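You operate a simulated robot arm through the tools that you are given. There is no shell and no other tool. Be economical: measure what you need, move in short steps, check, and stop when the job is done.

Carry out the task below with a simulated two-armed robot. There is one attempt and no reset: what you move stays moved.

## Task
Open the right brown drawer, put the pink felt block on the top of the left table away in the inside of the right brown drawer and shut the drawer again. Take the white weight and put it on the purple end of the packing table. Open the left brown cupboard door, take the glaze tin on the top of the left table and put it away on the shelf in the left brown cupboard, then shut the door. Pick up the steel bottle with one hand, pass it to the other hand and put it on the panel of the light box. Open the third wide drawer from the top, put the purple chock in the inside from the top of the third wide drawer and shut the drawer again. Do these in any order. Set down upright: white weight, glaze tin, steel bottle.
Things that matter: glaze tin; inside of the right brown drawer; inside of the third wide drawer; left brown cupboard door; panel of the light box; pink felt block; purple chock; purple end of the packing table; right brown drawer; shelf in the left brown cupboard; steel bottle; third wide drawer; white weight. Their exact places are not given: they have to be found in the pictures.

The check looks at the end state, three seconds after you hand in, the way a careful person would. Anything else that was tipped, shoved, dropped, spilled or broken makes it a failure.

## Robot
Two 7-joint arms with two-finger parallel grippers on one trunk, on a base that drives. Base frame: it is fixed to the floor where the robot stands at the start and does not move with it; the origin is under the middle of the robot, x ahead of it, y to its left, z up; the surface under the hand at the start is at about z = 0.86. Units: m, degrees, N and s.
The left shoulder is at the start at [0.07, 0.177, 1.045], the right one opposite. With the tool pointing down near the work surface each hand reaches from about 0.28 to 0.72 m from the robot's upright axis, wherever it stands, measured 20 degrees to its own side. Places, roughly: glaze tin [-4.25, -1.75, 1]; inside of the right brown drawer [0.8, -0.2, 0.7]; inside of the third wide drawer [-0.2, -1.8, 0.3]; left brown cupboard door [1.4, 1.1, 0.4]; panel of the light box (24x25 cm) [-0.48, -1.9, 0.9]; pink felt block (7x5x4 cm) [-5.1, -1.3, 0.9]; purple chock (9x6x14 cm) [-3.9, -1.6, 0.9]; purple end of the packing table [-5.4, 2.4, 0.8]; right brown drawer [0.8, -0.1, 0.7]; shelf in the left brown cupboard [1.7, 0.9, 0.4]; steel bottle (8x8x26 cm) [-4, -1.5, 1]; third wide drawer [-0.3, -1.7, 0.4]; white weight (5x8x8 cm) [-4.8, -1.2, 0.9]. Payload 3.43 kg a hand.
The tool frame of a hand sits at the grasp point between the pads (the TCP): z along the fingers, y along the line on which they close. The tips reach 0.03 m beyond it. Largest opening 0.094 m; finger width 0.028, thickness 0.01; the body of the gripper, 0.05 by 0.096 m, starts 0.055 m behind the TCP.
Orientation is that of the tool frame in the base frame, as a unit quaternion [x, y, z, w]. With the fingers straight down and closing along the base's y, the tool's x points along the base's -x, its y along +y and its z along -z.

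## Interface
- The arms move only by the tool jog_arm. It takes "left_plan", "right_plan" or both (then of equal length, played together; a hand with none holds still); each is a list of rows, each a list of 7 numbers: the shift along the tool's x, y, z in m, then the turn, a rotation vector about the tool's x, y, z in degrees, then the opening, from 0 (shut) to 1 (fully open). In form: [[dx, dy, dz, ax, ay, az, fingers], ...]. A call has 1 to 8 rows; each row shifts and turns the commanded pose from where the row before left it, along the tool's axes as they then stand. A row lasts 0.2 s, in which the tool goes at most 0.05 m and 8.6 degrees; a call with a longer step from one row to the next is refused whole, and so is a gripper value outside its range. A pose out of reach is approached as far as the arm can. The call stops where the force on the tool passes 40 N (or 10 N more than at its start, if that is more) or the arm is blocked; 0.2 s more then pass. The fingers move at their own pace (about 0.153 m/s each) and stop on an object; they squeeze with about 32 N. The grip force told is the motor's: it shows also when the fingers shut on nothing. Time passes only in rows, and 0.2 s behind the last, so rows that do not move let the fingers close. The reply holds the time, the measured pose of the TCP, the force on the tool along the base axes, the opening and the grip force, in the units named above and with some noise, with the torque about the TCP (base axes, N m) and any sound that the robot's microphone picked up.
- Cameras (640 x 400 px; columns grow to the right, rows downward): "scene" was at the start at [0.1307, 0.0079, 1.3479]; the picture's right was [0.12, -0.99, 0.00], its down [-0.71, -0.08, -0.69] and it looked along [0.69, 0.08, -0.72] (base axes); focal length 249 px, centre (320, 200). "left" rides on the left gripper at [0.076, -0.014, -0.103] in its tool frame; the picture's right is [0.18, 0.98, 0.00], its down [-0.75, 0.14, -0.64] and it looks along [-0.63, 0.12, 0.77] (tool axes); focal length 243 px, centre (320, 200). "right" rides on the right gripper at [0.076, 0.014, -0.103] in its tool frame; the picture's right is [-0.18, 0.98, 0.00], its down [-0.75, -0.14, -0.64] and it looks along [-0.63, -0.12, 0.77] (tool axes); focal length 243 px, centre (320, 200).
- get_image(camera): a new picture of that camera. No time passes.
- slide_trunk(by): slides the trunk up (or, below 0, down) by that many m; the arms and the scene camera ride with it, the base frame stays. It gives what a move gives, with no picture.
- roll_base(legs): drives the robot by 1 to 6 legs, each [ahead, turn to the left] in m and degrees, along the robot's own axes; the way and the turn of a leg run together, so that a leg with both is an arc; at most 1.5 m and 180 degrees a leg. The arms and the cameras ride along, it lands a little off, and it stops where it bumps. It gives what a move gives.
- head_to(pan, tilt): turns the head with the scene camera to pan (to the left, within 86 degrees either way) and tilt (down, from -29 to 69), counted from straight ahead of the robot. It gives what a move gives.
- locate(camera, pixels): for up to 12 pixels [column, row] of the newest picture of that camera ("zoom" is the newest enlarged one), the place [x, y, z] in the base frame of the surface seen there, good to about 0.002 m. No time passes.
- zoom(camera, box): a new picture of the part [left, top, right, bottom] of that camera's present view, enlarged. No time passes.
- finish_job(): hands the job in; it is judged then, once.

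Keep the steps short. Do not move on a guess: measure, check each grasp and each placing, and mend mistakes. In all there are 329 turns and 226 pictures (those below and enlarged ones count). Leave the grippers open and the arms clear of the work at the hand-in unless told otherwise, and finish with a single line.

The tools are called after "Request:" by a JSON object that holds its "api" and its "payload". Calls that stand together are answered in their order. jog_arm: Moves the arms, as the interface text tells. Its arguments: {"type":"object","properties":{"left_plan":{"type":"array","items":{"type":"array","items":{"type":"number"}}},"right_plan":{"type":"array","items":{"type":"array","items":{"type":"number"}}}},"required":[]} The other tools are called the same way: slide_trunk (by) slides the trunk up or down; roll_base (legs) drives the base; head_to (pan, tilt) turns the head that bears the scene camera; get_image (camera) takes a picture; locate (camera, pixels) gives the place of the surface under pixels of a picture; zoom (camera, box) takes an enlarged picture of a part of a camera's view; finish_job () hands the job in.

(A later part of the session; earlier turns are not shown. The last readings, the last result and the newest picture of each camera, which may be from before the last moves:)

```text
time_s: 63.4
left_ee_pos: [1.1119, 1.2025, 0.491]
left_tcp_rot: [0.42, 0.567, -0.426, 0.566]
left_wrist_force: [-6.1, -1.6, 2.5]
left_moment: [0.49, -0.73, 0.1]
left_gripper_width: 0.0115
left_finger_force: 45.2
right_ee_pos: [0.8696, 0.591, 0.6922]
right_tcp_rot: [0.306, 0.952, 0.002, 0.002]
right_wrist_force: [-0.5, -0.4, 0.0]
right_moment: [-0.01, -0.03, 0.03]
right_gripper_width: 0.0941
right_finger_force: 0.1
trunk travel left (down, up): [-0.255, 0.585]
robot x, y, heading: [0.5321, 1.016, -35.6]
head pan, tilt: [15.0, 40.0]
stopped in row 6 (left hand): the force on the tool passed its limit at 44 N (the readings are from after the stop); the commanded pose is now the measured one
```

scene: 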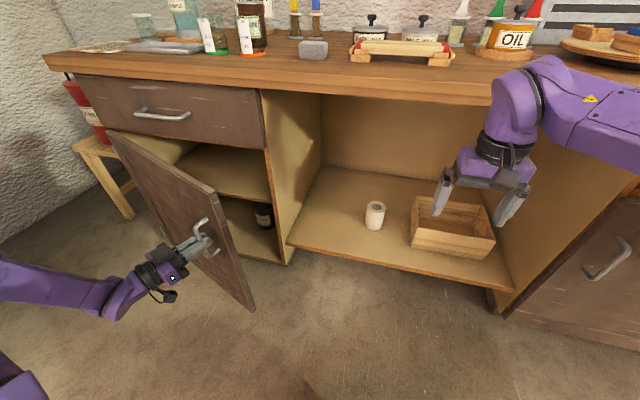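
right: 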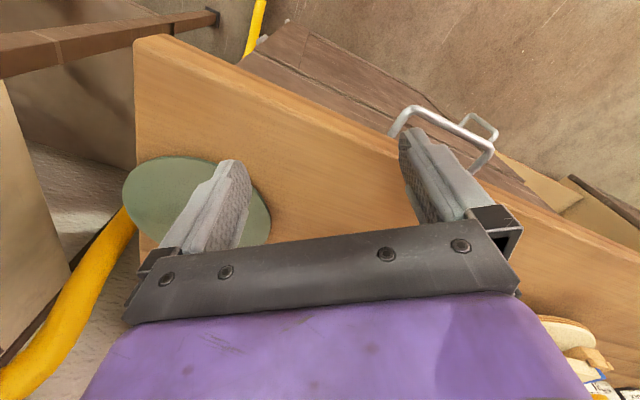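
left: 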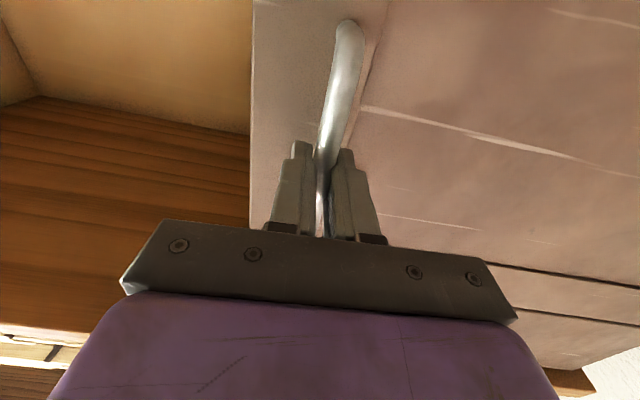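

36° open. Keep going.

Request:
{"api": "jog_arm", "payload": {"left_plan": [[0, 0.0013, -0.0204, 2.5, 0, 0, 0], [0, 0.0013, -0.0204, 2.5, 0, 0, 0], [0, 0.0013, -0.0204, 2.5, 0, 0, 0], [0, 0.0013, -0.0204, 2.5, 0, 0, 0], [0, 0.0013, -0.0204, 2.5, 0, 0, 0], [0, 0.0013, -0.0204, 2.5, 0, 0, 0], [0, 0.0013, -0.0204, 2.5, 0, 0, 0], [0, 0.0013, -0.0204, 2.5, 0, 0, 0]]}}

Request:
{"api": "get_image", "payload": {"camera": "scene"}}

```text
time_s: 64.5
left_ee_pos: [1.0936, 1.2914, 0.4902]
left_tcp_rot: [0.475, 0.521, -0.481, 0.521]
left_wrist_force: [-9.7, -0.5, 8.9]
left_moment: [0.22, -0.85, -0.07]
left_gripper_width: 0.0118
left_finger_force: 45.1
right_ee_pos: [0.8688, 0.5915, 0.6907]
right_tcp_rot: [0.304, 0.953, 0.001, 0.002]
right_wrist_force: [-0.4, -0.9, 0.3]
right_moment: [-0.01, 0.0, -0.02]
right_gripper_width: 0.0941
right_finger_force: 0.1
trunk travel left (down, up): [-0.255, 0.585]
robot x, y, heading: [0.529, 1.0185, -35.3]
head pan, tilt: [15.0, 40.0]
stopped in row 5 (left hand): the force on the tool passed its limit at 44 N (the readings are from after the stop); the commanded pose is now the measured one
```

```text
200 pictures are left
```

scene: 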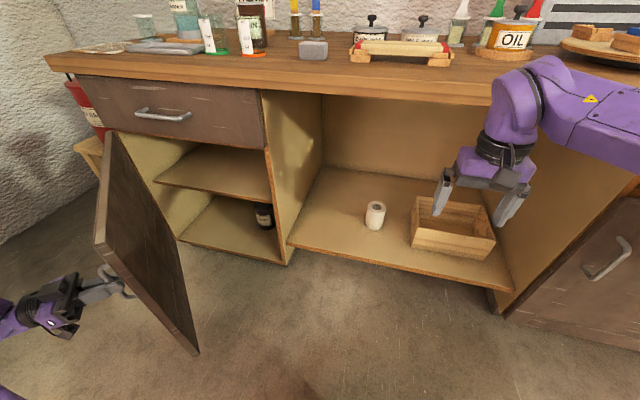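

Door 48° open. Release, back off the handle, then back the base up and turn so I can push the door from the inside.

Request:
{"api": "jog_arm", "payload": {"left_plan": [[0, 0, 0, 0, 0, 0, 0.6], [0, 0, 0, 0, 0, 0, 0.6], [0, 0, -0.03, 0, 0, 0, 0.6], [0, 0, -0.04, 0, 0, 0, 0.6]]}}

Request:
{"api": "roll_base", "payload": {"legs": [[-0.35, 0], [0, 50]]}}

Request:
{"api": "head_to", "payload": {"pan": 0, "tilt": 40}}

Request:
{"api": "get_image", "payload": {"camera": "scene"}}

```text
time_s: 65.5
left_ee_pos: [1.089, 1.3611, 0.4901]
left_tcp_rot: [0.474, 0.522, -0.482, 0.519]
left_wrist_force: [0.8, -0.5, -0.7]
left_moment: [-0.03, 0.01, -0.02]
left_gripper_width: 0.0562
left_finger_force: 0.0
right_ee_pos: [0.8698, 0.5921, 0.6901]
right_tcp_rot: [0.305, 0.952, 0.001, 0.0]
right_wrist_force: [-0.2, -0.2, -0.2]
right_moment: [-0.03, -0.03, -0.01]
right_gripper_width: 0.094
right_finger_force: 0.1
trunk travel left (down, up): [-0.255, 0.585]
robot x, y, heading: [0.5311, 1.0184, -35.2]
head pan, tilt: [15.0, 40.0]
```

```text
time_s: 70.1
left_ee_pos: [0.3356, 1.8664, 0.4882]
left_tcp_rot: [0.204, 0.675, -0.214, 0.676]
left_wrist_force: [-0.5, -0.9, 0.7]
left_moment: [0.02, -0.01, 0.0]
left_gripper_width: 0.0563
left_finger_force: 0.2
right_ee_pos: [0.7944, 1.211, 0.6908]
right_tcp_rot: [-0.131, 0.991, 0.0, -0.001]
right_wrist_force: [-0.2, -0.3, -0.5]
right_moment: [0.02, 0.0, -0.01]
right_gripper_width: 0.0939
right_finger_force: 0.2
trunk travel left (down, up): [-0.255, 0.585]
robot x, y, heading: [0.2463, 1.218, 15.4]
head pan, tilt: [15.0, 40.0]
```

```text
time_s: 70.8
left_ee_pos: [0.3375, 1.8677, 0.4888]
left_tcp_rot: [0.204, 0.675, -0.213, 0.676]
left_wrist_force: [-1.0, 0.0, -0.4]
left_moment: [0.02, -0.02, 0.02]
left_gripper_width: 0.0564
left_finger_force: 0.1
right_ee_pos: [0.7944, 1.2107, 0.6905]
right_tcp_rot: [-0.133, 0.991, 0.0, 0.0]
right_wrist_force: [0.3, -0.2, 0.3]
right_moment: [0.0, -0.01, 0.02]
right_gripper_width: 0.0941
right_finger_force: 0.1
trunk travel left (down, up): [-0.255, 0.585]
robot x, y, heading: [0.2523, 1.2184, 15.0]
head pan, tilt: [0.0, 40.0]
```

```text
199 pictures are left
```

scene: 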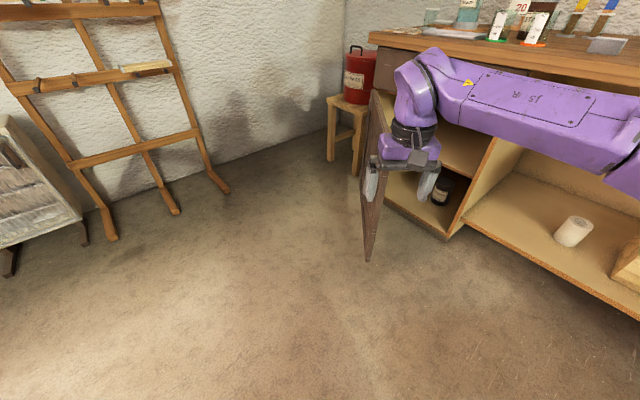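

Check positions: door's free edge, right forearm/elbow, and surroundings.

Request:
{"api": "locate", "payload": {"camera": "scene", "pixels": [[367, 255], [366, 215], [372, 120], [600, 120], [632, 165], [640, 90], [480, 165], [440, 165], [355, 155], [330, 130], [420, 195], [430, 130]]}}

```text
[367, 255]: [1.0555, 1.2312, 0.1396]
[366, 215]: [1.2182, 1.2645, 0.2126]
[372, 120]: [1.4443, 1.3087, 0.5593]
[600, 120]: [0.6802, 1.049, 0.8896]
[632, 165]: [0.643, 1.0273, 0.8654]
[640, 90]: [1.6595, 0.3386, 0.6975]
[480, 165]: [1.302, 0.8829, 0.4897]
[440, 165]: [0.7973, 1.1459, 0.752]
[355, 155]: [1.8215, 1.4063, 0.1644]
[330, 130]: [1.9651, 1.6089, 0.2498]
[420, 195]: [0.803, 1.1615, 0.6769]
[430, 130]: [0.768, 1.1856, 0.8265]
```

I'll use the right hand (tool down, closed) as a pusher by driving the base. Check obstacles on the left first, and lower the right hand to z≈0.5.

Request:
{"api": "locate", "payload": {"camera": "scene", "pixels": [[110, 235], [225, 190], [8, 272], [82, 240], [60, 160], [175, 210]]}}

Request:
{"api": "jog_arm", "payload": {"right_plan": [[0, 0, 0.04, 0, 0, 0, 0], [0, 0, 0.04, 0, 0, 0, 0], [0, 0, 0.04, 0, 0, 0, 0], [0, 0, 0.04, 0, 0, 0, 0]]}}

```text
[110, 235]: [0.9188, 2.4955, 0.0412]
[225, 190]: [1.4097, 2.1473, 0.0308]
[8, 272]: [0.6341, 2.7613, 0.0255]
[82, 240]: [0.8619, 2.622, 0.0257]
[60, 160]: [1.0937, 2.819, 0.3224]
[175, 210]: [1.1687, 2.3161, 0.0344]
```

```text
time_s: 71.8
left_ee_pos: [0.3378, 1.8663, 0.4888]
left_tcp_rot: [0.204, 0.675, -0.214, 0.676]
left_wrist_force: [0.8, 0.2, -0.1]
left_moment: [-0.03, 0.02, 0.01]
left_gripper_width: 0.0566
left_finger_force: 0.0
right_ee_pos: [0.7956, 1.2084, 0.5323]
right_tcp_rot: [-0.132, 0.991, 0.001, 0.001]
right_wrist_force: [0.1, -0.1, 0.5]
right_moment: [0.02, 0.01, -0.03]
right_gripper_width: 0.0
right_finger_force: 31.8
trunk travel left (down, up): [-0.255, 0.585]
robot x, y, heading: [0.2505, 1.2146, 15.1]
head pan, tilt: [0.0, 40.0]
```

Turn to about -5°, drive 0.375 forward so that the right hand is inside the door's swing.

Request:
{"api": "roll_base", "payload": {"legs": [[0, -20], [0.375, 0]]}}

Request:
{"api": "roll_base", "payload": {"legs": [[0, 25]]}}

Request:
{"api": "get_image", "payload": {"camera": "scene"}}

```text
time_s: 75.3
left_ee_pos: [0.926, 1.7669, 0.4883]
left_tcp_rot: [0.318, 0.629, -0.328, 0.628]
left_wrist_force: [-0.5, -0.1, -0.6]
left_moment: [0.04, 0.03, 0.02]
left_gripper_width: 0.0565
left_finger_force: 0.0
right_ee_pos: [1.133, 0.9928, 0.5321]
right_tcp_rot: [0.042, 0.999, 0.002, 0.0]
right_wrist_force: [-0.4, -0.1, 1.1]
right_moment: [0.04, 0.02, -0.01]
right_gripper_width: 0.0001
right_finger_force: 32.1
trunk travel left (down, up): [-0.255, 0.585]
robot x, y, heading: [0.623, 1.1883, -4.8]
head pan, tilt: [0.0, 40.0]
```

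```text
time_s: 77.0
left_ee_pos: [0.6484, 1.841, 0.4895]
left_tcp_rot: [0.172, 0.684, -0.181, 0.685]
left_wrist_force: [0.2, 0.1, -0.6]
left_moment: [0.01, -0.01, 0.02]
left_gripper_width: 0.0564
left_finger_force: 0.1
right_ee_pos: [1.168, 1.229, 0.5317]
right_tcp_rot: [-0.178, 0.984, 0.001, 0.0]
right_wrist_force: [-0.3, 0.3, 0.4]
right_moment: [-0.02, 0.01, -0.04]
right_gripper_width: 0.0002
right_finger_force: 31.8
trunk travel left (down, up): [-0.255, 0.585]
robot x, y, heading: [0.623, 1.1836, 20.4]
head pan, tilt: [0.0, 40.0]
```

```text
198 pictures are left
```

scene: 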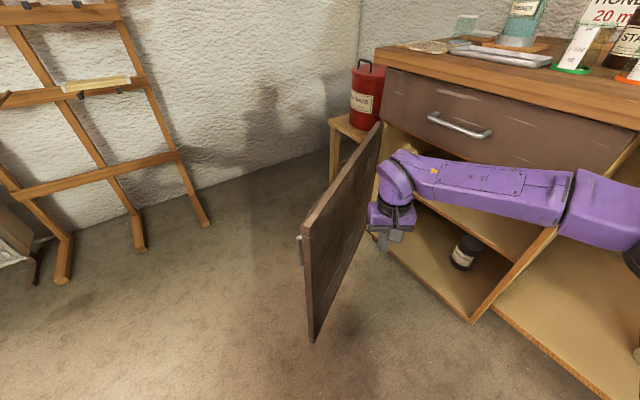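

The hand is inside the door. Sweep left and forward to push it open to ~90°.

Request:
{"api": "roll_base", "payload": {"legs": [[0, 22], [0.12, 0]]}}

Request:
{"api": "get_image", "payload": {"camera": "scene"}}

```text
time_s: 79.4
left_ee_pos: [0.4902, 1.8861, 0.4871]
left_tcp_rot: [0.037, 0.704, -0.047, 0.707]
left_wrist_force: [0.3, -0.3, -1.0]
left_moment: [-0.02, 0.01, -0.01]
left_gripper_width: 0.0565
left_finger_force: 0.1
right_ee_pos: [1.1987, 1.515, 0.5322]
right_tcp_rot: [-0.364, 0.931, 0.0, -0.001]
right_wrist_force: [-0.6, 0.0, 0.4]
right_moment: [-0.01, -0.04, -0.01]
right_gripper_width: 0.0
right_finger_force: 32.0
trunk travel left (down, up): [-0.255, 0.585]
robot x, y, heading: [0.7125, 1.2714, 42.6]
head pan, tilt: [0.0, 40.0]
```

```text
197 pictures are left
```

scene: 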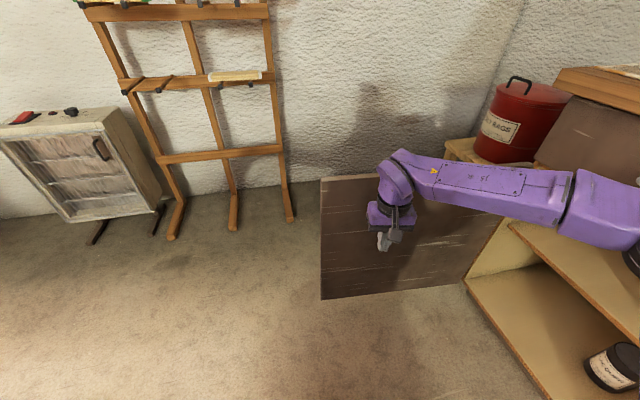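

Measure the door angle and the shelf.

Request:
{"api": "locate", "payload": {"camera": "scene", "pixels": [[330, 260], [440, 250], [460, 250], [450, 150], [480, 155], [560, 240], [590, 255], [620, 275], [530, 235], [600, 230], [480, 230]]}}

```text
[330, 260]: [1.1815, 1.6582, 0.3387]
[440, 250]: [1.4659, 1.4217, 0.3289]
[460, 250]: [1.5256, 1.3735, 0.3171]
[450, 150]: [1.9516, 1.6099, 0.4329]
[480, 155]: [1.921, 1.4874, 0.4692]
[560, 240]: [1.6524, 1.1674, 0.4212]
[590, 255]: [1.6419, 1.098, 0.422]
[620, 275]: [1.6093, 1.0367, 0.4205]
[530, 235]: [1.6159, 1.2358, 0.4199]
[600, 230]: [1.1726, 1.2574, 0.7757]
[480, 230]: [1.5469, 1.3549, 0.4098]
```

The door is at ~94°, shelf top z=0.421. Back away from the door, then fold the left hand to a tool-down carrying pose.

Request:
{"api": "roll_base", "payload": {"legs": [[-0.3, 0]]}}

Request:
{"api": "slide_trunk", "payload": {"by": 0.37}}

Request:
{"api": "jog_arm", "payload": {"left_plan": [[0, 0, 0, -8.2, 0, 0, 1], [0, 0, 0, -8.2, 0, 0, 1], [0, 0, 0, -8.2, 0, 0, 1], [0, 0, 0, -8.2, 0, 0, 1], [0, 0, 0, -8.2, 0, 0, 1], [0, 0, 0, -8.2, 0, 0, 1], [0, -0.02, 0, 0, 8.5, 0, 1], [0, -0.02, 0, 0, 8.5, 0, 1]]}}

Request:
{"api": "jog_arm", "payload": {"left_plan": [[0, -0.03, 0, 0, 8.5, 0, 1], [0, -0.03, 0, 0, 8.5, 0, 1], [0, -0.03, 0, 0, 8.5, 0, 1], [0, -0.03, 0, 0, 8.5, 0, 1], [0, -0.03, 0, 0, 8.5, 0, 1], [0, -0.03, 0, 0, 8.5, 0, 1], [0, -0.03, 0, 0, 8.5, 0, 1], [0, -0.03, 0, 0, 8.5, 0, 1]]}}

```text
time_s: 81.4
left_ee_pos: [0.2772, 1.6904, 0.4888]
left_tcp_rot: [0.039, 0.704, -0.047, 0.707]
left_wrist_force: [0.9, 0.8, -0.3]
left_moment: [0.01, 0.0, -0.02]
left_gripper_width: 0.0565
left_finger_force: 0.1
right_ee_pos: [0.988, 1.3182, 0.5321]
right_tcp_rot: [-0.363, 0.932, 0.001, 0.0]
right_wrist_force: [-0.5, 1.1, -0.7]
right_moment: [0.02, -0.02, 0.04]
right_gripper_width: 0.0001
right_finger_force: 32.5
trunk travel left (down, up): [-0.255, 0.585]
robot x, y, heading: [0.4987, 1.0744, 42.6]
head pan, tilt: [0.0, 40.0]
```

```text
time_s: 85.0
left_ee_pos: [0.2781, 1.6888, 0.8597]
left_tcp_rot: [0.039, 0.704, -0.047, 0.707]
left_wrist_force: [0.2, 0.7, 0.0]
left_moment: [-0.03, 0.02, 0.01]
left_gripper_width: 0.0563
left_finger_force: 0.1
right_ee_pos: [0.988, 1.3184, 0.9025]
right_tcp_rot: [-0.364, 0.931, 0.001, 0.001]
right_wrist_force: [1.3, -0.1, -0.1]
right_moment: [-0.01, 0.01, -0.05]
right_gripper_width: 0.0
right_finger_force: 31.7
trunk travel left (down, up): [-0.625, 0.215]
robot x, y, heading: [0.4966, 1.0688, 42.6]
head pan, tilt: [0.0, 40.0]
```

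```text
time_s: 86.8
left_ee_pos: [0.3038, 1.6597, 0.8618]
left_tcp_rot: [-0.294, 0.751, 0.209, 0.553]
left_wrist_force: [-0.4, 0.7, -0.1]
left_moment: [0.04, 0.02, -0.01]
left_gripper_width: 0.0938
left_finger_force: 0.1
right_ee_pos: [0.9884, 1.3175, 0.9017]
right_tcp_rot: [-0.363, 0.932, 0.001, -0.001]
right_wrist_force: [0.2, 0.1, 0.3]
right_moment: [0.01, -0.01, 0.0]
right_gripper_width: 0.0
right_finger_force: 31.9
trunk travel left (down, up): [-0.625, 0.215]
robot x, y, heading: [0.4947, 1.0707, 42.5]
head pan, tilt: [0.0, 40.0]
```

```text
time_s: 88.6
left_ee_pos: [0.4402, 1.5595, 0.8509]
left_tcp_rot: [-0.36, 0.932, 0.01, 0.04]
left_wrist_force: [-0.7, 0.2, 0.2]
left_moment: [0.01, 0.0, 0.02]
left_gripper_width: 0.094
left_finger_force: 0.0
left hand out of reach, approached as far as the arm can: row 3, 4, 5, 6, 7
right_ee_pos: [0.9877, 1.3183, 0.9011]
right_tcp_rot: [-0.363, 0.932, 0.001, 0.0]
right_wrist_force: [0.0, -0.7, 0.2]
right_moment: [0.0, -0.01, -0.01]
right_gripper_width: 0.0
right_finger_force: 31.8
trunk travel left (down, up): [-0.625, 0.215]
robot x, y, heading: [0.4974, 1.0714, 42.7]
head pan, tilt: [0.0, 40.0]
```

Left hand nearly tool-down. Bring to a neat pose at robot frame ≈(0.44,0.3), z≈1.0; right also up.

Request:
{"api": "jog_arm", "payload": {"left_plan": [[0, 0, 0, 0, 4.7, 0, 1], [-0.03, -0.02, -0.03, 0, 0, 0, 1], [-0.03, -0.02, -0.03, 0, 0, 0, 1], [-0.03, -0.02, -0.03, 0, 0, 0, 1], [-0.03, -0.02, -0.03, 0, 0, 0, 1], [-0.03, -0.02, -0.03, 0, 0, 0, 1]], "right_plan": [[0, 0, 0, 0, 0, 0, 1], [0.015, -0.02, -0.02, 0, 0, 0, 1], [0.015, -0.02, -0.02, 0, 0, 0, 1], [0.015, -0.02, -0.02, 0, 0, 0, 1], [0.015, -0.02, -0.02, 0, 0, 0, 1], [0.015, -0.02, -0.02, 0, 0, 0, 1]]}}

Request:
{"api": "roll_base", "payload": {"legs": [[0, -172.4], [1.1, 0], [1.07, 0], [0, 80]]}}

Request:
{"api": "head_to", "payload": {"pan": 0, "tilt": 40}}

Request:
{"api": "get_image", "payload": {"camera": "scene"}}

```text
time_s: 90.0
left_ee_pos: [0.6175, 1.5906, 1.0072]
left_tcp_rot: [-0.36, 0.933, -0.005, 0.003]
left_wrist_force: [-0.4, -0.1, -0.1]
left_moment: [0.0, -0.01, 0.02]
left_gripper_width: 0.0938
left_finger_force: 0.1
right_ee_pos: [0.9992, 1.1906, 1.0006]
right_tcp_rot: [-0.364, 0.931, 0.002, 0.001]
right_wrist_force: [0.0, -0.4, 0.5]
right_moment: [0.03, 0.01, 0.03]
right_gripper_width: 0.0941
right_finger_force: 0.0
trunk travel left (down, up): [-0.625, 0.215]
robot x, y, heading: [0.497, 1.0751, 42.7]
head pan, tilt: [0.0, 40.0]
```

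```text
time_s: 111.2
left_ee_pos: [-0.4693, -0.7282, 1.006]
left_tcp_rot: [0.458, 0.889, -0.006, -0.002]
left_wrist_force: [0.2, 0.5, -0.5]
left_moment: [-0.02, 0.01, -0.04]
left_gripper_width: 0.0937
left_finger_force: 0.1
right_ee_pos: [-0.9106, -1.0616, 1.0018]
right_tcp_rot: [0.455, 0.891, 0.001, 0.001]
right_wrist_force: [-0.5, -0.6, -1.0]
right_moment: [0.01, 0.01, 0.02]
right_gripper_width: 0.0938
right_finger_force: 0.0
trunk travel left (down, up): [-0.625, 0.215]
robot x, y, heading: [-0.9683, -0.5511, -53.7]
head pan, tilt: [0.0, 40.0]
```

```text
time_s: 111.8
left_ee_pos: [-0.4705, -0.7274, 1.0056]
left_tcp_rot: [0.457, 0.89, -0.006, -0.003]
left_wrist_force: [0.3, 0.0, 0.7]
left_moment: [-0.01, -0.01, 0.02]
left_gripper_width: 0.0937
left_finger_force: 0.1
right_ee_pos: [-0.9105, -1.0629, 1.0013]
right_tcp_rot: [0.455, 0.89, 0.001, 0.002]
right_wrist_force: [-0.3, 0.6, -0.3]
right_moment: [-0.04, 0.0, 0.0]
right_gripper_width: 0.094
right_finger_force: 0.0
trunk travel left (down, up): [-0.625, 0.215]
robot x, y, heading: [-0.9717, -0.5518, -54.2]
head pan, tilt: [0.0, 40.0]
```

```text
196 pictures are left
```

scene: 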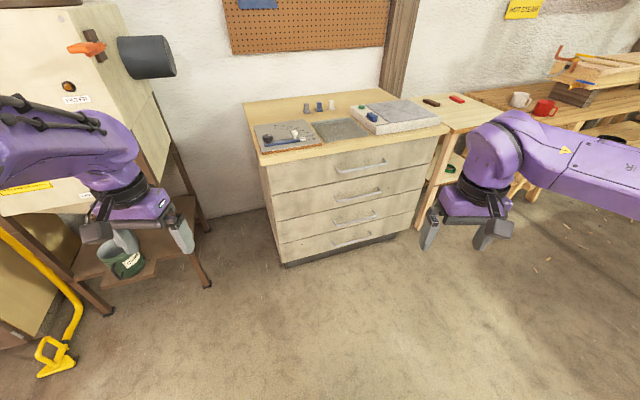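

Cabinet with four wide drawers. Zoom and measure the third handle (330–375, 218) and top.

Request:
{"api": "zoom", "payload": {"camera": "scene", "box": [235, 80, 460, 270]}}

Request:
{"api": "locate", "payload": {"camera": "scene", "pixels": [[336, 224], [355, 219], [374, 214], [337, 199], [380, 193], [345, 210], [275, 230], [415, 205], [330, 243], [285, 262], [400, 230]]}}

```text
2.11 times, centred on (348, 175) of scene
```

zoom: 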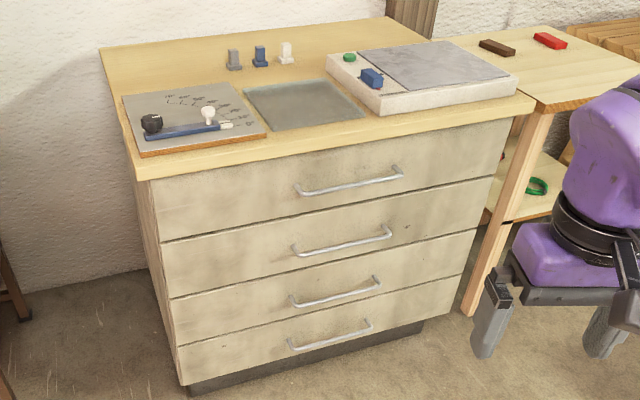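

```text
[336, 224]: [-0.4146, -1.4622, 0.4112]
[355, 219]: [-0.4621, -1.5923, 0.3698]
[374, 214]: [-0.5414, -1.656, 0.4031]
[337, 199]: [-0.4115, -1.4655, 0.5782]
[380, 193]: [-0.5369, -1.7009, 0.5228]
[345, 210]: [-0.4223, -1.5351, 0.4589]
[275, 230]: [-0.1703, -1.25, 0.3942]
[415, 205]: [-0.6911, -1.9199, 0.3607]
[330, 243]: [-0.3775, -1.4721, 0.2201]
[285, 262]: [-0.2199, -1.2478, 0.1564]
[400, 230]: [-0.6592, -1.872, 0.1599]
```

Check the neighbouring table's position before approaching.

Request:
{"api": "locate", "payload": {"camera": "scene", "pixels": [[420, 222], [445, 128], [470, 118], [515, 190], [600, 85], [260, 150], [440, 120], [410, 110], [345, 130]]}}

Request:
{"api": "head_to", "payload": {"pan": -60, "tilt": 30}}

Request:
{"api": "get_image", "payload": {"camera": "scene"}}

```text
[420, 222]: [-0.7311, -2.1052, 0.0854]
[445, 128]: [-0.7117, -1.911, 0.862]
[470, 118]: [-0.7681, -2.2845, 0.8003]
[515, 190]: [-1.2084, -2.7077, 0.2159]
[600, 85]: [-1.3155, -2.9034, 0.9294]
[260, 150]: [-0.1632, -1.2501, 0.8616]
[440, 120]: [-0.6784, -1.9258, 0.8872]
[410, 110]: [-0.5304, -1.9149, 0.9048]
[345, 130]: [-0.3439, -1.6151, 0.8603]
```

```text
time_s: 113.2
left_ee_pos: [-0.4691, -0.727, 1.0055]
left_tcp_rot: [0.457, 0.889, -0.005, -0.004]
left_wrist_force: [0.6, -0.2, -0.3]
left_moment: [0.0, 0.03, 0.02]
left_gripper_width: 0.094
left_finger_force: 0.0
right_ee_pos: [-0.9107, -1.0624, 1.0012]
right_tcp_rot: [0.455, 0.891, 0.0, 0.001]
right_wrist_force: [0.6, 0.3, 0.7]
right_moment: [-0.01, 0.0, 0.01]
right_gripper_width: 0.0939
right_finger_force: 0.0
trunk travel left (down, up): [-0.625, 0.215]
robot x, y, heading: [-0.968, -0.5487, -54.0]
head pan, tilt: [-60.0, 30.0]
```

```text
194 pictures are left
```

scene: 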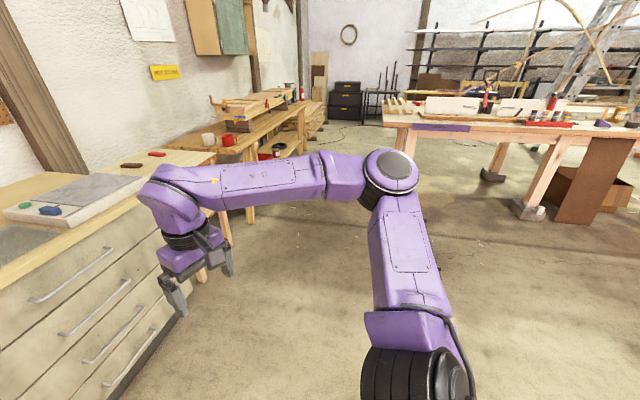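

Drive to stand squarely before the third drawer with the handle ahead of the left hand.

Request:
{"api": "roll_base", "payload": {"legs": [[0, -44.8], [0.76, 0], [0, 61]]}}

Request:
{"api": "head_to", "payload": {"pan": 20, "tilt": 55}}

Request:
{"api": "get_image", "payload": {"camera": "scene"}}

```text
time_s: 122.0
left_ee_pos: [-0.56, -1.3412, 1.0059]
left_tcp_rot: [0.333, 0.943, -0.006, -0.002]
left_wrist_force: [-0.5, 0.2, 0.0]
left_moment: [0.01, 0.01, -0.02]
left_gripper_width: 0.094
left_finger_force: 0.0
right_ee_pos: [-0.8961, -1.7802, 1.0007]
right_tcp_rot: [0.329, 0.944, 0.001, 0.001]
right_wrist_force: [0.2, -0.4, -0.6]
right_moment: [0.01, 0.0, -0.02]
right_gripper_width: 0.0941
right_finger_force: 0.0
trunk travel left (down, up): [-0.625, 0.215]
robot x, y, heading: [-1.0923, -1.305, -38.3]
head pan, tilt: [-60.0, 30.0]
```

```text
time_s: 123.5
left_ee_pos: [-0.5599, -1.3405, 1.0072]
left_tcp_rot: [0.333, 0.943, -0.004, -0.002]
left_wrist_force: [0.2, 0.6, 0.3]
left_moment: [0.02, 0.01, 0.0]
left_gripper_width: 0.0942
left_finger_force: 0.1
right_ee_pos: [-0.8966, -1.7819, 1.0018]
right_tcp_rot: [0.33, 0.944, 0.0, 0.001]
right_wrist_force: [0.3, 0.1, -0.5]
right_moment: [0.0, 0.01, 0.01]
right_gripper_width: 0.0939
right_finger_force: 0.0
trunk travel left (down, up): [-0.625, 0.215]
robot x, y, heading: [-1.0893, -1.302, -38.4]
head pan, tilt: [20.0, 55.0]
```

```text
193 pictures are left
```

scene: 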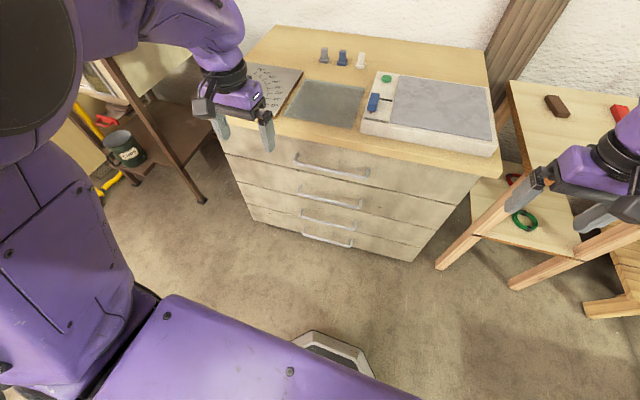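

Zoom on the drawers; third handle is around (328,222).

Request:
{"api": "zoom", "payload": {"camera": "scene", "box": [220, 130, 460, 265]}}

Request:
{"api": "locate", "payload": {"camera": "scene", "pixels": [[304, 218], [328, 226], [352, 227], [305, 195], [358, 205], [245, 197], [430, 235], [328, 215], [300, 166], [366, 176]]}}

```text
2.67 times, centred on (340, 198) of scene
```

zoom: 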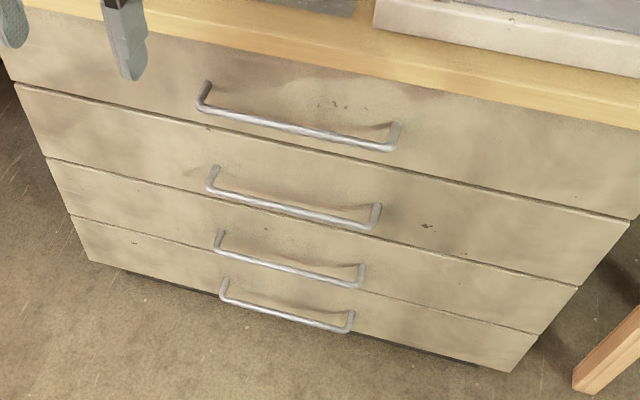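

```text
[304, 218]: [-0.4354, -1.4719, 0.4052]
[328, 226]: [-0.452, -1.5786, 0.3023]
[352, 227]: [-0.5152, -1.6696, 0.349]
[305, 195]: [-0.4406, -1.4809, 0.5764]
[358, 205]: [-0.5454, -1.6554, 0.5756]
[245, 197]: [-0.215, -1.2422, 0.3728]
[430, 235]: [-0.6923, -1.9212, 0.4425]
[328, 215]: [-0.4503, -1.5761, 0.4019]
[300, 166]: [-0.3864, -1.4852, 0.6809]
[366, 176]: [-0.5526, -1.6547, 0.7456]
```

The cabinet face is at D=0.538 in the same −35° orientation as the bench; third handle centre at T≈−1.56, z≈0.402. Square the base, lower the trunk, and pitch the left hand forward.

Request:
{"api": "roll_base", "payload": {"legs": [[0, 3.3]]}}

Request:
{"api": "slide_trunk", "payload": {"by": -0.45}}

Request:
{"api": "jog_arm", "payload": {"left_plan": [[0, 0, 0, 0, -8.5, 0, 1], [0, 0, 0, 0, -8.5, 0, 1], [0, 0, 0, 0, -8.5, 0, 1], [0, 0, 0, 0, -8.5, 0, 1], [0, 0, 0, 0, -8.5, 0, 1], [0, 0, 0, 0, -8.5, 0, 1], [0, 0, 0, 0, -8.5, 0, 1], [0, 0, 0, 0, -8.5, 0, 1]]}}

Request:
{"api": "jog_arm", "payload": {"left_plan": [[0, 0, 0, 0, -8.5, 0, 1], [0, 0, 0, 0, -8.5, 0, 1], [0, 0, 0, 0, -5, 0, 1], [0, 0, 0, 0, 0, -8.5, 1], [0, 0, 0, 0, 0, -8.5, 1], [0, 0, 0, 0, 0, -8.5, 1], [0, 0, 0, 0, 0, -8.5, 1], [0, 0, 0, 0, 0, -8.5, 1]]}}

Request:
{"api": "jog_arm", "payload": {"left_plan": [[0, 0, 0, 0, 0, -8.5, 1], [0, 0, 0, 0, 0, -8.5, 1], [0, 0, 0, 0, 0, -8.5, 1], [0, 0, 0, 0, 0, -8.5, 1], [0, 0, 0, 0, 0, -8.5, 1], [0, 0, 0, 0, 0, -5, 1]]}}

```text
time_s: 124.4
left_ee_pos: [-0.5597, -1.3104, 1.0062]
left_tcp_rot: [0.305, 0.952, -0.005, -0.002]
left_wrist_force: [-0.3, -0.1, 0.2]
left_moment: [-0.01, 0.0, 0.0]
left_gripper_width: 0.094
left_finger_force: 0.0
right_ee_pos: [-0.8689, -1.769, 1.0002]
right_tcp_rot: [0.302, 0.953, 0.002, 0.002]
right_wrist_force: [-0.2, -0.1, -0.2]
right_moment: [0.01, 0.06, -0.01]
right_gripper_width: 0.0939
right_finger_force: 0.1
trunk travel left (down, up): [-0.625, 0.215]
robot x, y, heading: [-1.0883, -1.3028, -35.2]
head pan, tilt: [20.0, 55.0]
```

```text
refused: -0.45 is not a number from -0.4 to 0.4
```

```text
time_s: 126.2
left_ee_pos: [-0.5003, -1.3087, 0.9808]
left_tcp_rot: [0.252, 0.791, -0.172, 0.53]
left_wrist_force: [0.2, 0.8, -0.3]
left_moment: [-0.05, 0.02, -0.01]
left_gripper_width: 0.0944
left_finger_force: 0.0
left hand out of reach, approached as far as the arm can: row 1, 2, 3, 4, 5, 8
right_ee_pos: [-0.8673, -1.7693, 1.0013]
right_tcp_rot: [0.302, 0.953, 0.001, 0.0]
right_wrist_force: [0.3, 0.4, -0.2]
right_moment: [-0.03, 0.0, -0.01]
right_gripper_width: 0.0938
right_finger_force: 0.1
trunk travel left (down, up): [-0.625, 0.215]
robot x, y, heading: [-1.0898, -1.3037, -35.4]
head pan, tilt: [20.0, 55.0]
```

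```text
time_s: 128.0
left_ee_pos: [-0.499, -1.2803, 0.938]
left_tcp_rot: [-0.044, 0.728, -0.44, 0.523]
left_wrist_force: [0.8, -0.7, 0.4]
left_moment: [-0.02, -0.02, 0.0]
left_gripper_width: 0.0942
left_finger_force: 0.1
left hand out of reach, approached as far as the arm can: row 1, 2
right_ee_pos: [-0.8683, -1.7687, 1.0007]
right_tcp_rot: [0.302, 0.953, 0.0, 0.001]
right_wrist_force: [0.5, -0.4, 0.8]
right_moment: [0.0, 0.01, -0.03]
right_gripper_width: 0.094
right_finger_force: 0.0
trunk travel left (down, up): [-0.625, 0.215]
robot x, y, heading: [-1.092, -1.3064, -35.3]
head pan, tilt: [20.0, 55.0]
```

```text
time_s: 129.4
left_ee_pos: [-0.4974, -1.2819, 0.938]
left_tcp_rot: [-0.334, 0.649, -0.614, 0.302]
left_wrist_force: [0.3, -0.1, 0.0]
left_moment: [-0.01, 0.01, 0.03]
left_gripper_width: 0.0941
left_finger_force: 0.1
right_ee_pos: [-0.8692, -1.7695, 1.002]
right_tcp_rot: [0.302, 0.953, 0.001, 0.001]
right_wrist_force: [-0.3, -0.3, 0.2]
right_moment: [-0.02, 0.03, -0.02]
right_gripper_width: 0.0938
right_finger_force: 0.0
trunk travel left (down, up): [-0.625, 0.215]
robot x, y, heading: [-1.089, -1.3027, -35.4]
head pan, tilt: [20.0, 55.0]
```

Trunk slide max is 0.4 per call; do −0.38 now.

Request:
{"api": "slide_trunk", "payload": {"by": -0.38}}

```text
time_s: 133.0
left_ee_pos: [-0.4976, -1.2829, 0.5587]
left_tcp_rot: [-0.333, 0.649, -0.613, 0.303]
left_wrist_force: [-0.5, -0.3, 0.4]
left_moment: [-0.01, -0.05, 0.01]
left_gripper_width: 0.0944
left_finger_force: 0.0
right_ee_pos: [-0.8692, -1.7685, 0.6215]
right_tcp_rot: [0.302, 0.953, 0.001, 0.001]
right_wrist_force: [0.2, -0.4, -0.2]
right_moment: [0.02, -0.02, 0.02]
right_gripper_width: 0.0935
right_finger_force: 0.0
trunk travel left (down, up): [-0.245, 0.595]
robot x, y, heading: [-1.0885, -1.3021, -35.1]
head pan, tilt: [20.0, 55.0]
```

Correct pitch/yaw and move to pre-grasp 9 cm in front of the third handle.

Request:
{"api": "jog_arm", "payload": {"left_plan": [[0, 0, 0, 3.7, -1.4, 0, 0.5], [0.032, 0.0224, 0.0099, 0, 0, 0, 0.5], [0.032, 0.0224, 0.0099, 0, 0, 0, 0.5], [0.032, 0.0224, 0.0099, 0, 0, 0, 0.5], [0.032, 0.0224, 0.0099, 0, 0, 0, 0.5], [0.032, 0.0224, 0.0099, 0, 0, 0, 0.5], [0.032, 0.0224, 0.0099, 0, 0, 0, 0.5], [0.032, 0.0224, 0.0099, 0, 0, 0, 0.5]]}}

Request:
{"api": "get_image", "payload": {"camera": "left"}}

```text
time_s: 134.8
left_ee_pos: [-0.5741, -1.5086, 0.405]
left_tcp_rot: [0.33, -0.625, 0.63, -0.321]
left_wrist_force: [-0.2, -0.5, -0.1]
left_moment: [0.01, 0.01, 0.01]
left_gripper_width: 0.0468
left_finger_force: 0.0
right_ee_pos: [-0.8671, -1.768, 0.6219]
right_tcp_rot: [0.303, 0.953, 0.0, 0.001]
right_wrist_force: [-0.7, 0.1, -0.3]
right_moment: [-0.01, 0.01, 0.01]
right_gripper_width: 0.0939
right_finger_force: 0.1
trunk travel left (down, up): [-0.245, 0.595]
robot x, y, heading: [-1.0869, -1.3058, -35.2]
head pan, tilt: [20.0, 55.0]
```

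```text
191 pictures are left
```

left: 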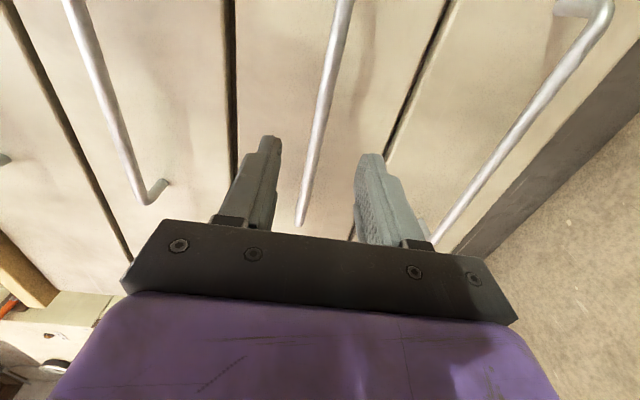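

Request:
{"api": "locate", "payload": {"camera": "left", "pixels": [[330, 80], [315, 140], [303, 210], [345, 10], [380, 40]]}}

```text
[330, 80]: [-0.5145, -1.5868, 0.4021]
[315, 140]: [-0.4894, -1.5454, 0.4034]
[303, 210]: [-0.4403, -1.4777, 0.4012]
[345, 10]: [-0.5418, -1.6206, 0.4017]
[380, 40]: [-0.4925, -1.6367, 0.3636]
```

Bar at z 0.402. Approach 9 cm and close.

Request:
{"api": "jog_arm", "payload": {"left_plan": [[0, 0.001, 0.03, 0, 0, 0, 0.5], [0, 0.001, 0.03, 0, 0, 0, 0.5], [0, 0.001, 0.03, 0, 0, 0, 0.5], [0, 0, 0, 0, 0, 0, 0], [0, 0, 0, 0, 0, 0, 0], [0, 0, 0, 0, 0, 0, 0]]}}

Request:
{"api": "jog_arm", "payload": {"left_plan": [[0, 0, -0.02, 0, 0, 0, 0], [0, 0, -0.02, 0, 0, 0, 0], [0, 0, -0.02, 0, 0, 0, 0], [0, 0, -0.02, 0, 0, 0, 0]]}}

Request:
{"api": "get_image", "payload": {"camera": "scene"}}

```text
time_s: 136.2
left_ee_pos: [-0.5006, -1.5598, 0.4039]
left_tcp_rot: [0.33, -0.625, 0.63, -0.321]
left_wrist_force: [-16.6, 13.9, 5.0]
left_moment: [0.92, -0.71, -0.09]
left_gripper_width: 0.0122
left_finger_force: 44.6
right_ee_pos: [-0.869, -1.7686, 0.6224]
right_tcp_rot: [0.302, 0.953, 0.0, 0.002]
right_wrist_force: [-0.6, 0.3, -0.6]
right_moment: [0.03, 0.01, -0.01]
right_gripper_width: 0.0939
right_finger_force: 0.0
trunk travel left (down, up): [-0.245, 0.595]
robot x, y, heading: [-1.0876, -1.3045, -35.1]
head pan, tilt: [20.0, 55.0]
```

```text
time_s: 137.2
left_ee_pos: [-0.5659, -1.5145, 0.4026]
left_tcp_rot: [0.33, -0.625, 0.631, -0.32]
left_wrist_force: [-10.0, -12.1, 4.8]
left_moment: [0.91, -0.53, -0.71]
left_gripper_width: 0.012
left_finger_force: 44.4
right_ee_pos: [-0.8694, -1.7689, 0.6223]
right_tcp_rot: [0.302, 0.953, 0.001, 0.001]
right_wrist_force: [0.1, 0.3, 0.6]
right_moment: [-0.02, -0.01, -0.01]
right_gripper_width: 0.0942
right_finger_force: 0.1
trunk travel left (down, up): [-0.245, 0.595]
robot x, y, heading: [-1.0845, -1.3013, -35.0]
head pan, tilt: [20.0, 55.0]
```

```text
190 pictures are left
```

scene: 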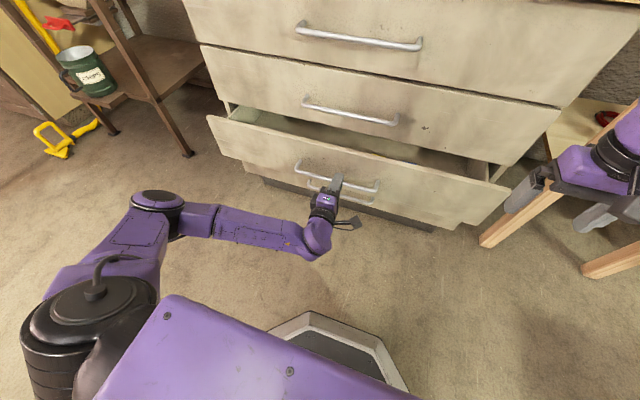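

It's the third drawer. Pull 0.22 m further with the base.

Request:
{"api": "roll_base", "payload": {"legs": [[-0.22, 0]]}}

Request:
{"api": "get_image", "payload": {"camera": "scene"}}

```text
time_s: 138.9
left_ee_pos: [-0.7505, -1.3856, 0.4035]
left_tcp_rot: [0.329, -0.625, 0.631, -0.32]
left_wrist_force: [-9.0, -12.4, 9.4]
left_moment: [1.04, -0.76, -0.57]
left_gripper_width: 0.0117
left_finger_force: 44.7
right_ee_pos: [-1.0548, -1.64, 0.6213]
right_tcp_rot: [0.304, 0.953, 0.002, 0.001]
right_wrist_force: [0.7, 0.5, 0.5]
right_moment: [0.03, -0.04, -0.01]
right_gripper_width: 0.0939
right_finger_force: 0.0
trunk travel left (down, up): [-0.245, 0.595]
robot x, y, heading: [-1.2713, -1.1767, -35.5]
head pan, tilt: [20.0, 55.0]
```

```text
189 pictures are left
```

scene: 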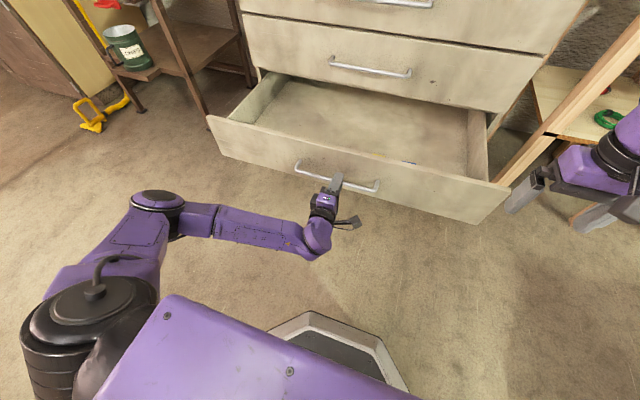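

Open 30 cm. Measure the interior (floor, front, and the small blue thing at (410,161)).

Request:
{"api": "locate", "payload": {"camera": "scene", "pixels": [[360, 120], [400, 155], [410, 162], [300, 110], [330, 145], [420, 130], [250, 130], [480, 185], [380, 165]]}}

Request:
{"api": "jog_arm", "payload": {"left_plan": [[0, 0, 0, 0, 0, 0, 0.6], [0, 0, 0, 0, 0, 0, 0.6], [0, 0, -0.03, 0, 0, 0, 0.6], [0, 0, -0.03, 0, 0, 0, 0.6]]}}

Request:
{"api": "roll_base", "payload": {"legs": [[-0.35, 0]]}}

Request:
{"api": "slide_trunk", "payload": {"by": 0.38}}

Request:
{"api": "get_image", "payload": {"camera": "scene"}}

```text
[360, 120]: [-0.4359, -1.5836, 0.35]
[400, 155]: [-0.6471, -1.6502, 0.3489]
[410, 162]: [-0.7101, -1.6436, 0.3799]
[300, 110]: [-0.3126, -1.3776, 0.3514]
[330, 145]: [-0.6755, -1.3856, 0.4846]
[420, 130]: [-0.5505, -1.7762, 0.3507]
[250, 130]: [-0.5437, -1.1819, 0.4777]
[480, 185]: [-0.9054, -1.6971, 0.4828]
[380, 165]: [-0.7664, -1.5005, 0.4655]
```

```text
time_s: 139.9
left_ee_pos: [-0.798, -1.3492, 0.4038]
left_tcp_rot: [0.329, -0.625, 0.631, -0.321]
left_wrist_force: [0.2, -0.3, 0.5]
left_moment: [-0.02, -0.01, 0.03]
left_gripper_width: 0.0565
left_finger_force: 0.1
right_ee_pos: [-1.053, -1.6402, 0.6208]
right_tcp_rot: [0.304, 0.953, 0.001, 0.001]
right_wrist_force: [-0.6, 0.0, 0.3]
right_moment: [-0.03, 0.0, 0.0]
right_gripper_width: 0.0939
right_finger_force: 0.0
trunk travel left (down, up): [-0.245, 0.595]
robot x, y, heading: [-1.2731, -1.1728, -35.3]
head pan, tilt: [20.0, 55.0]
```

```text
time_s: 142.2
left_ee_pos: [-1.0854, -1.1456, 0.403]
left_tcp_rot: [0.328, -0.626, 0.631, -0.319]
left_wrist_force: [0.0, -0.2, -0.6]
left_moment: [-0.01, 0.0, 0.02]
left_gripper_width: 0.0563
left_finger_force: 0.0
right_ee_pos: [-1.3439, -1.4345, 0.6217]
right_tcp_rot: [0.306, 0.952, 0.001, 0.002]
right_wrist_force: [0.1, -0.1, 0.4]
right_moment: [-0.01, -0.02, 0.0]
right_gripper_width: 0.094
right_finger_force: 0.0
trunk travel left (down, up): [-0.245, 0.595]
robot x, y, heading: [-1.5575, -0.9681, -35.9]
head pan, tilt: [20.0, 55.0]
```

```text
time_s: 145.9
left_ee_pos: [-1.0853, -1.1458, 0.7825]
left_tcp_rot: [0.327, -0.627, 0.631, -0.318]
left_wrist_force: [0.0, -0.4, 0.0]
left_moment: [0.0, 0.03, -0.02]
left_gripper_width: 0.0564
left_finger_force: 0.0
right_ee_pos: [-1.3435, -1.4358, 1.0012]
right_tcp_rot: [0.307, 0.952, 0.001, 0.001]
right_wrist_force: [0.8, -1.4, 0.2]
right_moment: [0.0, -0.04, 0.0]
right_gripper_width: 0.094
right_finger_force: 0.1
trunk travel left (down, up): [-0.625, 0.215]
robot x, y, heading: [-1.558, -0.9683, -35.8]
head pan, tilt: [20.0, 55.0]
```

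```text
188 pictures are left
```

scene: 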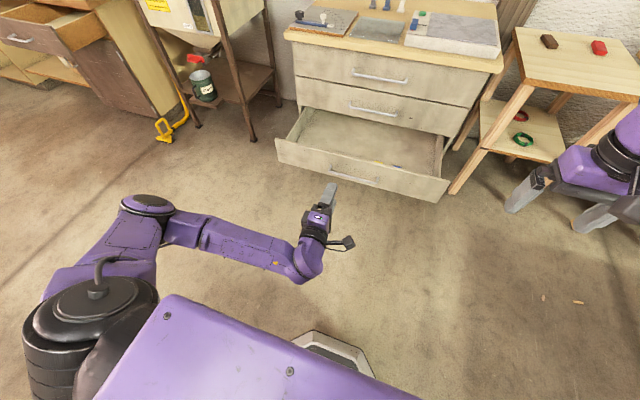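

Both openings are ready. Return the left hand to tool-down.

Request:
{"api": "jog_arm", "payload": {"left_plan": [[0, 0, 0, 0, 0, 8.5, 1], [0, 0, 0, 0, 0, 8.5, 1], [0, 0, 0, 0, 0, 8.5, 1], [0, 0, 0, 0, 0, 8.5, 1], [0, 0, 0, 0, 0, 8.5, 1], [0, 0, 0, 0, 0, 8.5, 1], [0, 0, 0, 0, 0, 8.5, 1], [0, 0, 0, 0, 0, 8.5, 1]]}}

Request:
{"api": "jog_arm", "payload": {"left_plan": [[0, 0, 0, 0, 0, 8, 1], [0, 0, 0, 0, 0, 8, 1], [0, 0, 0, 0, 0, 6, 1], [0, 0, 0, 0, 8.5, 0, 1], [0, 0, 0, 0, 8.5, 0, 1], [0, 0, 0, 0, 8.5, 0, 1], [0, 0, 0, 0, 8.5, 0, 1], [0, 0, 0, 0, 8.5, 0, 1]]}}

Request:
{"api": "jog_arm", "payload": {"left_plan": [[0, 0, 0, 0, 8.5, 0, 1], [0, 0, 0, 0, 8.5, 0, 1], [0, 0, 0, 0, 8.5, 0, 1], [0, 0, 0, 0, 8.5, 0, 1], [0, 0, 0, 0, 8.5, 0, 1], [0, 0, 0, 0, 4, 0, 1]]}}

```text
time_s: 147.7
left_ee_pos: [-1.061, -1.0757, 0.7078]
left_tcp_rot: [0.077, 0.698, -0.356, 0.617]
left_wrist_force: [-0.4, 0.2, -0.2]
left_moment: [0.03, 0.02, -0.02]
left_gripper_width: 0.0938
left_finger_force: 0.1
left hand out of reach, approached as far as the arm can: row 6, 7, 8
right_ee_pos: [-1.3435, -1.4357, 1.0021]
right_tcp_rot: [0.306, 0.952, 0.001, 0.001]
right_wrist_force: [0.8, 0.0, 0.6]
right_moment: [-0.05, 0.04, 0.01]
right_gripper_width: 0.0938
right_finger_force: 0.1
trunk travel left (down, up): [-0.625, 0.215]
robot x, y, heading: [-1.5592, -0.9668, -35.5]
head pan, tilt: [20.0, 55.0]
```

```text
time_s: 149.5
left_ee_pos: [-0.98, -0.8979, 0.6269]
left_tcp_rot: [0.278, 0.873, -0.132, 0.379]
left_wrist_force: [0.1, 0.6, 0.1]
left_moment: [0.0, -0.02, -0.02]
left_gripper_width: 0.0943
left_finger_force: 0.2
left hand out of reach, approached as far as the arm can: row 1, 2, 3, 4, 5, 6, 7
right_ee_pos: [-1.3439, -1.4355, 1.0014]
right_tcp_rot: [0.306, 0.952, 0.002, 0.001]
right_wrist_force: [-0.9, 0.7, -0.1]
right_moment: [0.02, 0.0, -0.01]
right_gripper_width: 0.094
right_finger_force: 0.0
trunk travel left (down, up): [-0.625, 0.215]
robot x, y, heading: [-1.5624, -0.9731, -35.7]
head pan, tilt: [20.0, 55.0]
```

```text
time_s: 150.9
left_ee_pos: [-0.981, -0.9027, 0.6259]
left_tcp_rot: [0.307, 0.951, -0.022, 0.034]
left_wrist_force: [-0.3, -0.3, 0.1]
left_moment: [0.02, -0.01, 0.04]
left_gripper_width: 0.0938
left_finger_force: 0.0
left hand out of reach, approached as far as the arm can: row 5
right_ee_pos: [-1.3437, -1.4367, 1.0007]
right_tcp_rot: [0.307, 0.952, 0.002, 0.001]
right_wrist_force: [-0.8, -0.3, -0.2]
right_moment: [0.0, 0.0, -0.01]
right_gripper_width: 0.094
right_finger_force: 0.1
trunk travel left (down, up): [-0.625, 0.215]
robot x, y, heading: [-1.5559, -0.9663, -35.9]
head pan, tilt: [20.0, 55.0]
```

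Raise the left hand and drive toward the left table, then look.

Request:
{"api": "jog_arm", "payload": {"left_plan": [[0, -0.01, -0.046, 0, 4, 0, 1], [0, -0.01, -0.046, 0, 0, 0, 1], [0, -0.01, -0.046, 0, 0, 0, 1], [0, -0.01, -0.046, 0, 0, 0, 1], [0, -0.01, -0.046, 0, 0, 0, 1], [0, -0.01, -0.046, 0, 0, 0, 1], [0, -0.01, -0.046, 0, 0, 0, 1], [0, -0.01, -0.046, 0, 0, 0, 1]]}}

Request:
{"api": "roll_base", "payload": {"legs": [[0, -145], [1.4, 0]]}}

Request:
{"api": "head_to", "payload": {"pan": 0, "tilt": 25}}

Request:
{"api": "get_image", "payload": {"camera": "scene"}}

```text
time_s: 152.7
left_ee_pos: [-1.0271, -0.9544, 0.9985]
left_tcp_rot: [0.306, 0.952, -0.01, 0.001]
left_wrist_force: [1.0, -0.9, 1.2]
left_moment: [0.04, -0.06, -0.01]
left_gripper_width: 0.0941
left_finger_force: 0.0
right_ee_pos: [-1.3465, -1.4375, 0.9996]
right_tcp_rot: [0.306, 0.952, 0.002, 0.001]
right_wrist_force: [1.1, -0.4, -0.3]
right_moment: [0.03, -0.02, 0.01]
right_gripper_width: 0.094
right_finger_force: 0.0
trunk travel left (down, up): [-0.625, 0.215]
robot x, y, heading: [-1.5607, -0.9686, -35.9]
head pan, tilt: [20.0, 55.0]
```

```text
time_s: 165.9
left_ee_pos: [-3.4544, -1.3196, 0.9966]
left_tcp_rot: [1.0, 0.001, -0.004, -0.013]
left_wrist_force: [0.7, 0.6, -0.1]
left_moment: [0.02, 0.0, -0.02]
left_gripper_width: 0.094
left_finger_force: 0.1
right_ee_pos: [-3.4795, -0.7419, 1.0008]
right_tcp_rot: [1.0, 0.001, 0.0, 0.001]
right_wrist_force: [-0.3, -0.2, -0.6]
right_moment: [0.0, -0.01, -0.02]
right_gripper_width: 0.094
right_finger_force: 0.0
trunk travel left (down, up): [-0.625, 0.215]
robot x, y, heading: [-3.0311, -0.9914, -180.2]
head pan, tilt: [20.0, 55.0]
```

```text
time_s: 166.8
left_ee_pos: [-3.4557, -1.3204, 0.9972]
left_tcp_rot: [1.0, 0.001, -0.005, -0.012]
left_wrist_force: [0.2, 0.2, -0.1]
left_moment: [0.01, -0.02, -0.03]
left_gripper_width: 0.0941
left_finger_force: 0.1
right_ee_pos: [-3.4785, -0.7411, 1.001]
right_tcp_rot: [1.0, 0.001, -0.001, 0.0]
right_wrist_force: [0.0, 0.7, 0.1]
right_moment: [0.0, 0.03, -0.01]
right_gripper_width: 0.0941
right_finger_force: 0.1
trunk travel left (down, up): [-0.625, 0.215]
robot x, y, heading: [-3.0261, -0.9908, -179.8]
head pan, tilt: [0.0, 25.0]
```

```text
187 pictures are left
```

scene: 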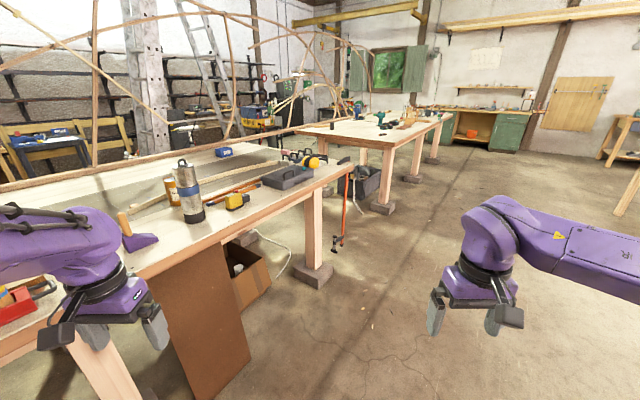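

I see the purple chock (135,237), steel bottle (187,190), tin (172,188). Zoom and measure.

Request:
{"api": "zoom", "payload": {"camera": "scene", "box": [100, 120, 360, 282]}}

Request:
{"api": "locate", "payload": {"camera": "scene", "pixels": [[135, 243], [124, 220], [190, 210], [182, 160], [172, 190], [200, 245], [340, 170], [290, 200], [150, 272], [100, 200], [300, 150]]}}

```text
2.46 times, centred on (230, 201) of scene
```

zoom: 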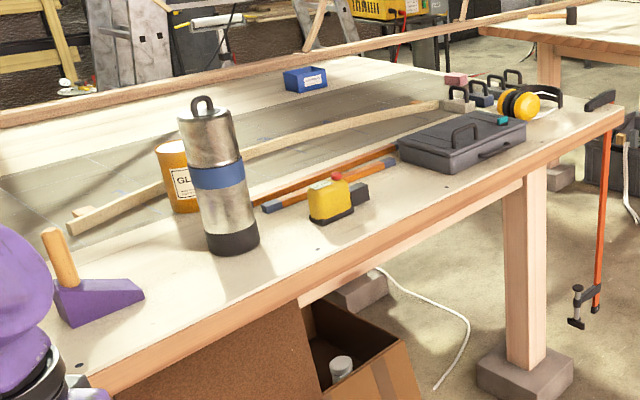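

```text
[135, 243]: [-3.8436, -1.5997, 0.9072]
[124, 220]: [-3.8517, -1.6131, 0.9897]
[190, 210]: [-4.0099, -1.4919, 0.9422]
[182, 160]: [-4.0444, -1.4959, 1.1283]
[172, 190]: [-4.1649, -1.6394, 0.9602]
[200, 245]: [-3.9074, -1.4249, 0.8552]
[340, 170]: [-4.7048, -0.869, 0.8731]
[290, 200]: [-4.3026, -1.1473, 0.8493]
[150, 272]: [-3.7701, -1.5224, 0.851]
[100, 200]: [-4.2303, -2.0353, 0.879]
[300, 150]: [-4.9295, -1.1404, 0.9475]
```

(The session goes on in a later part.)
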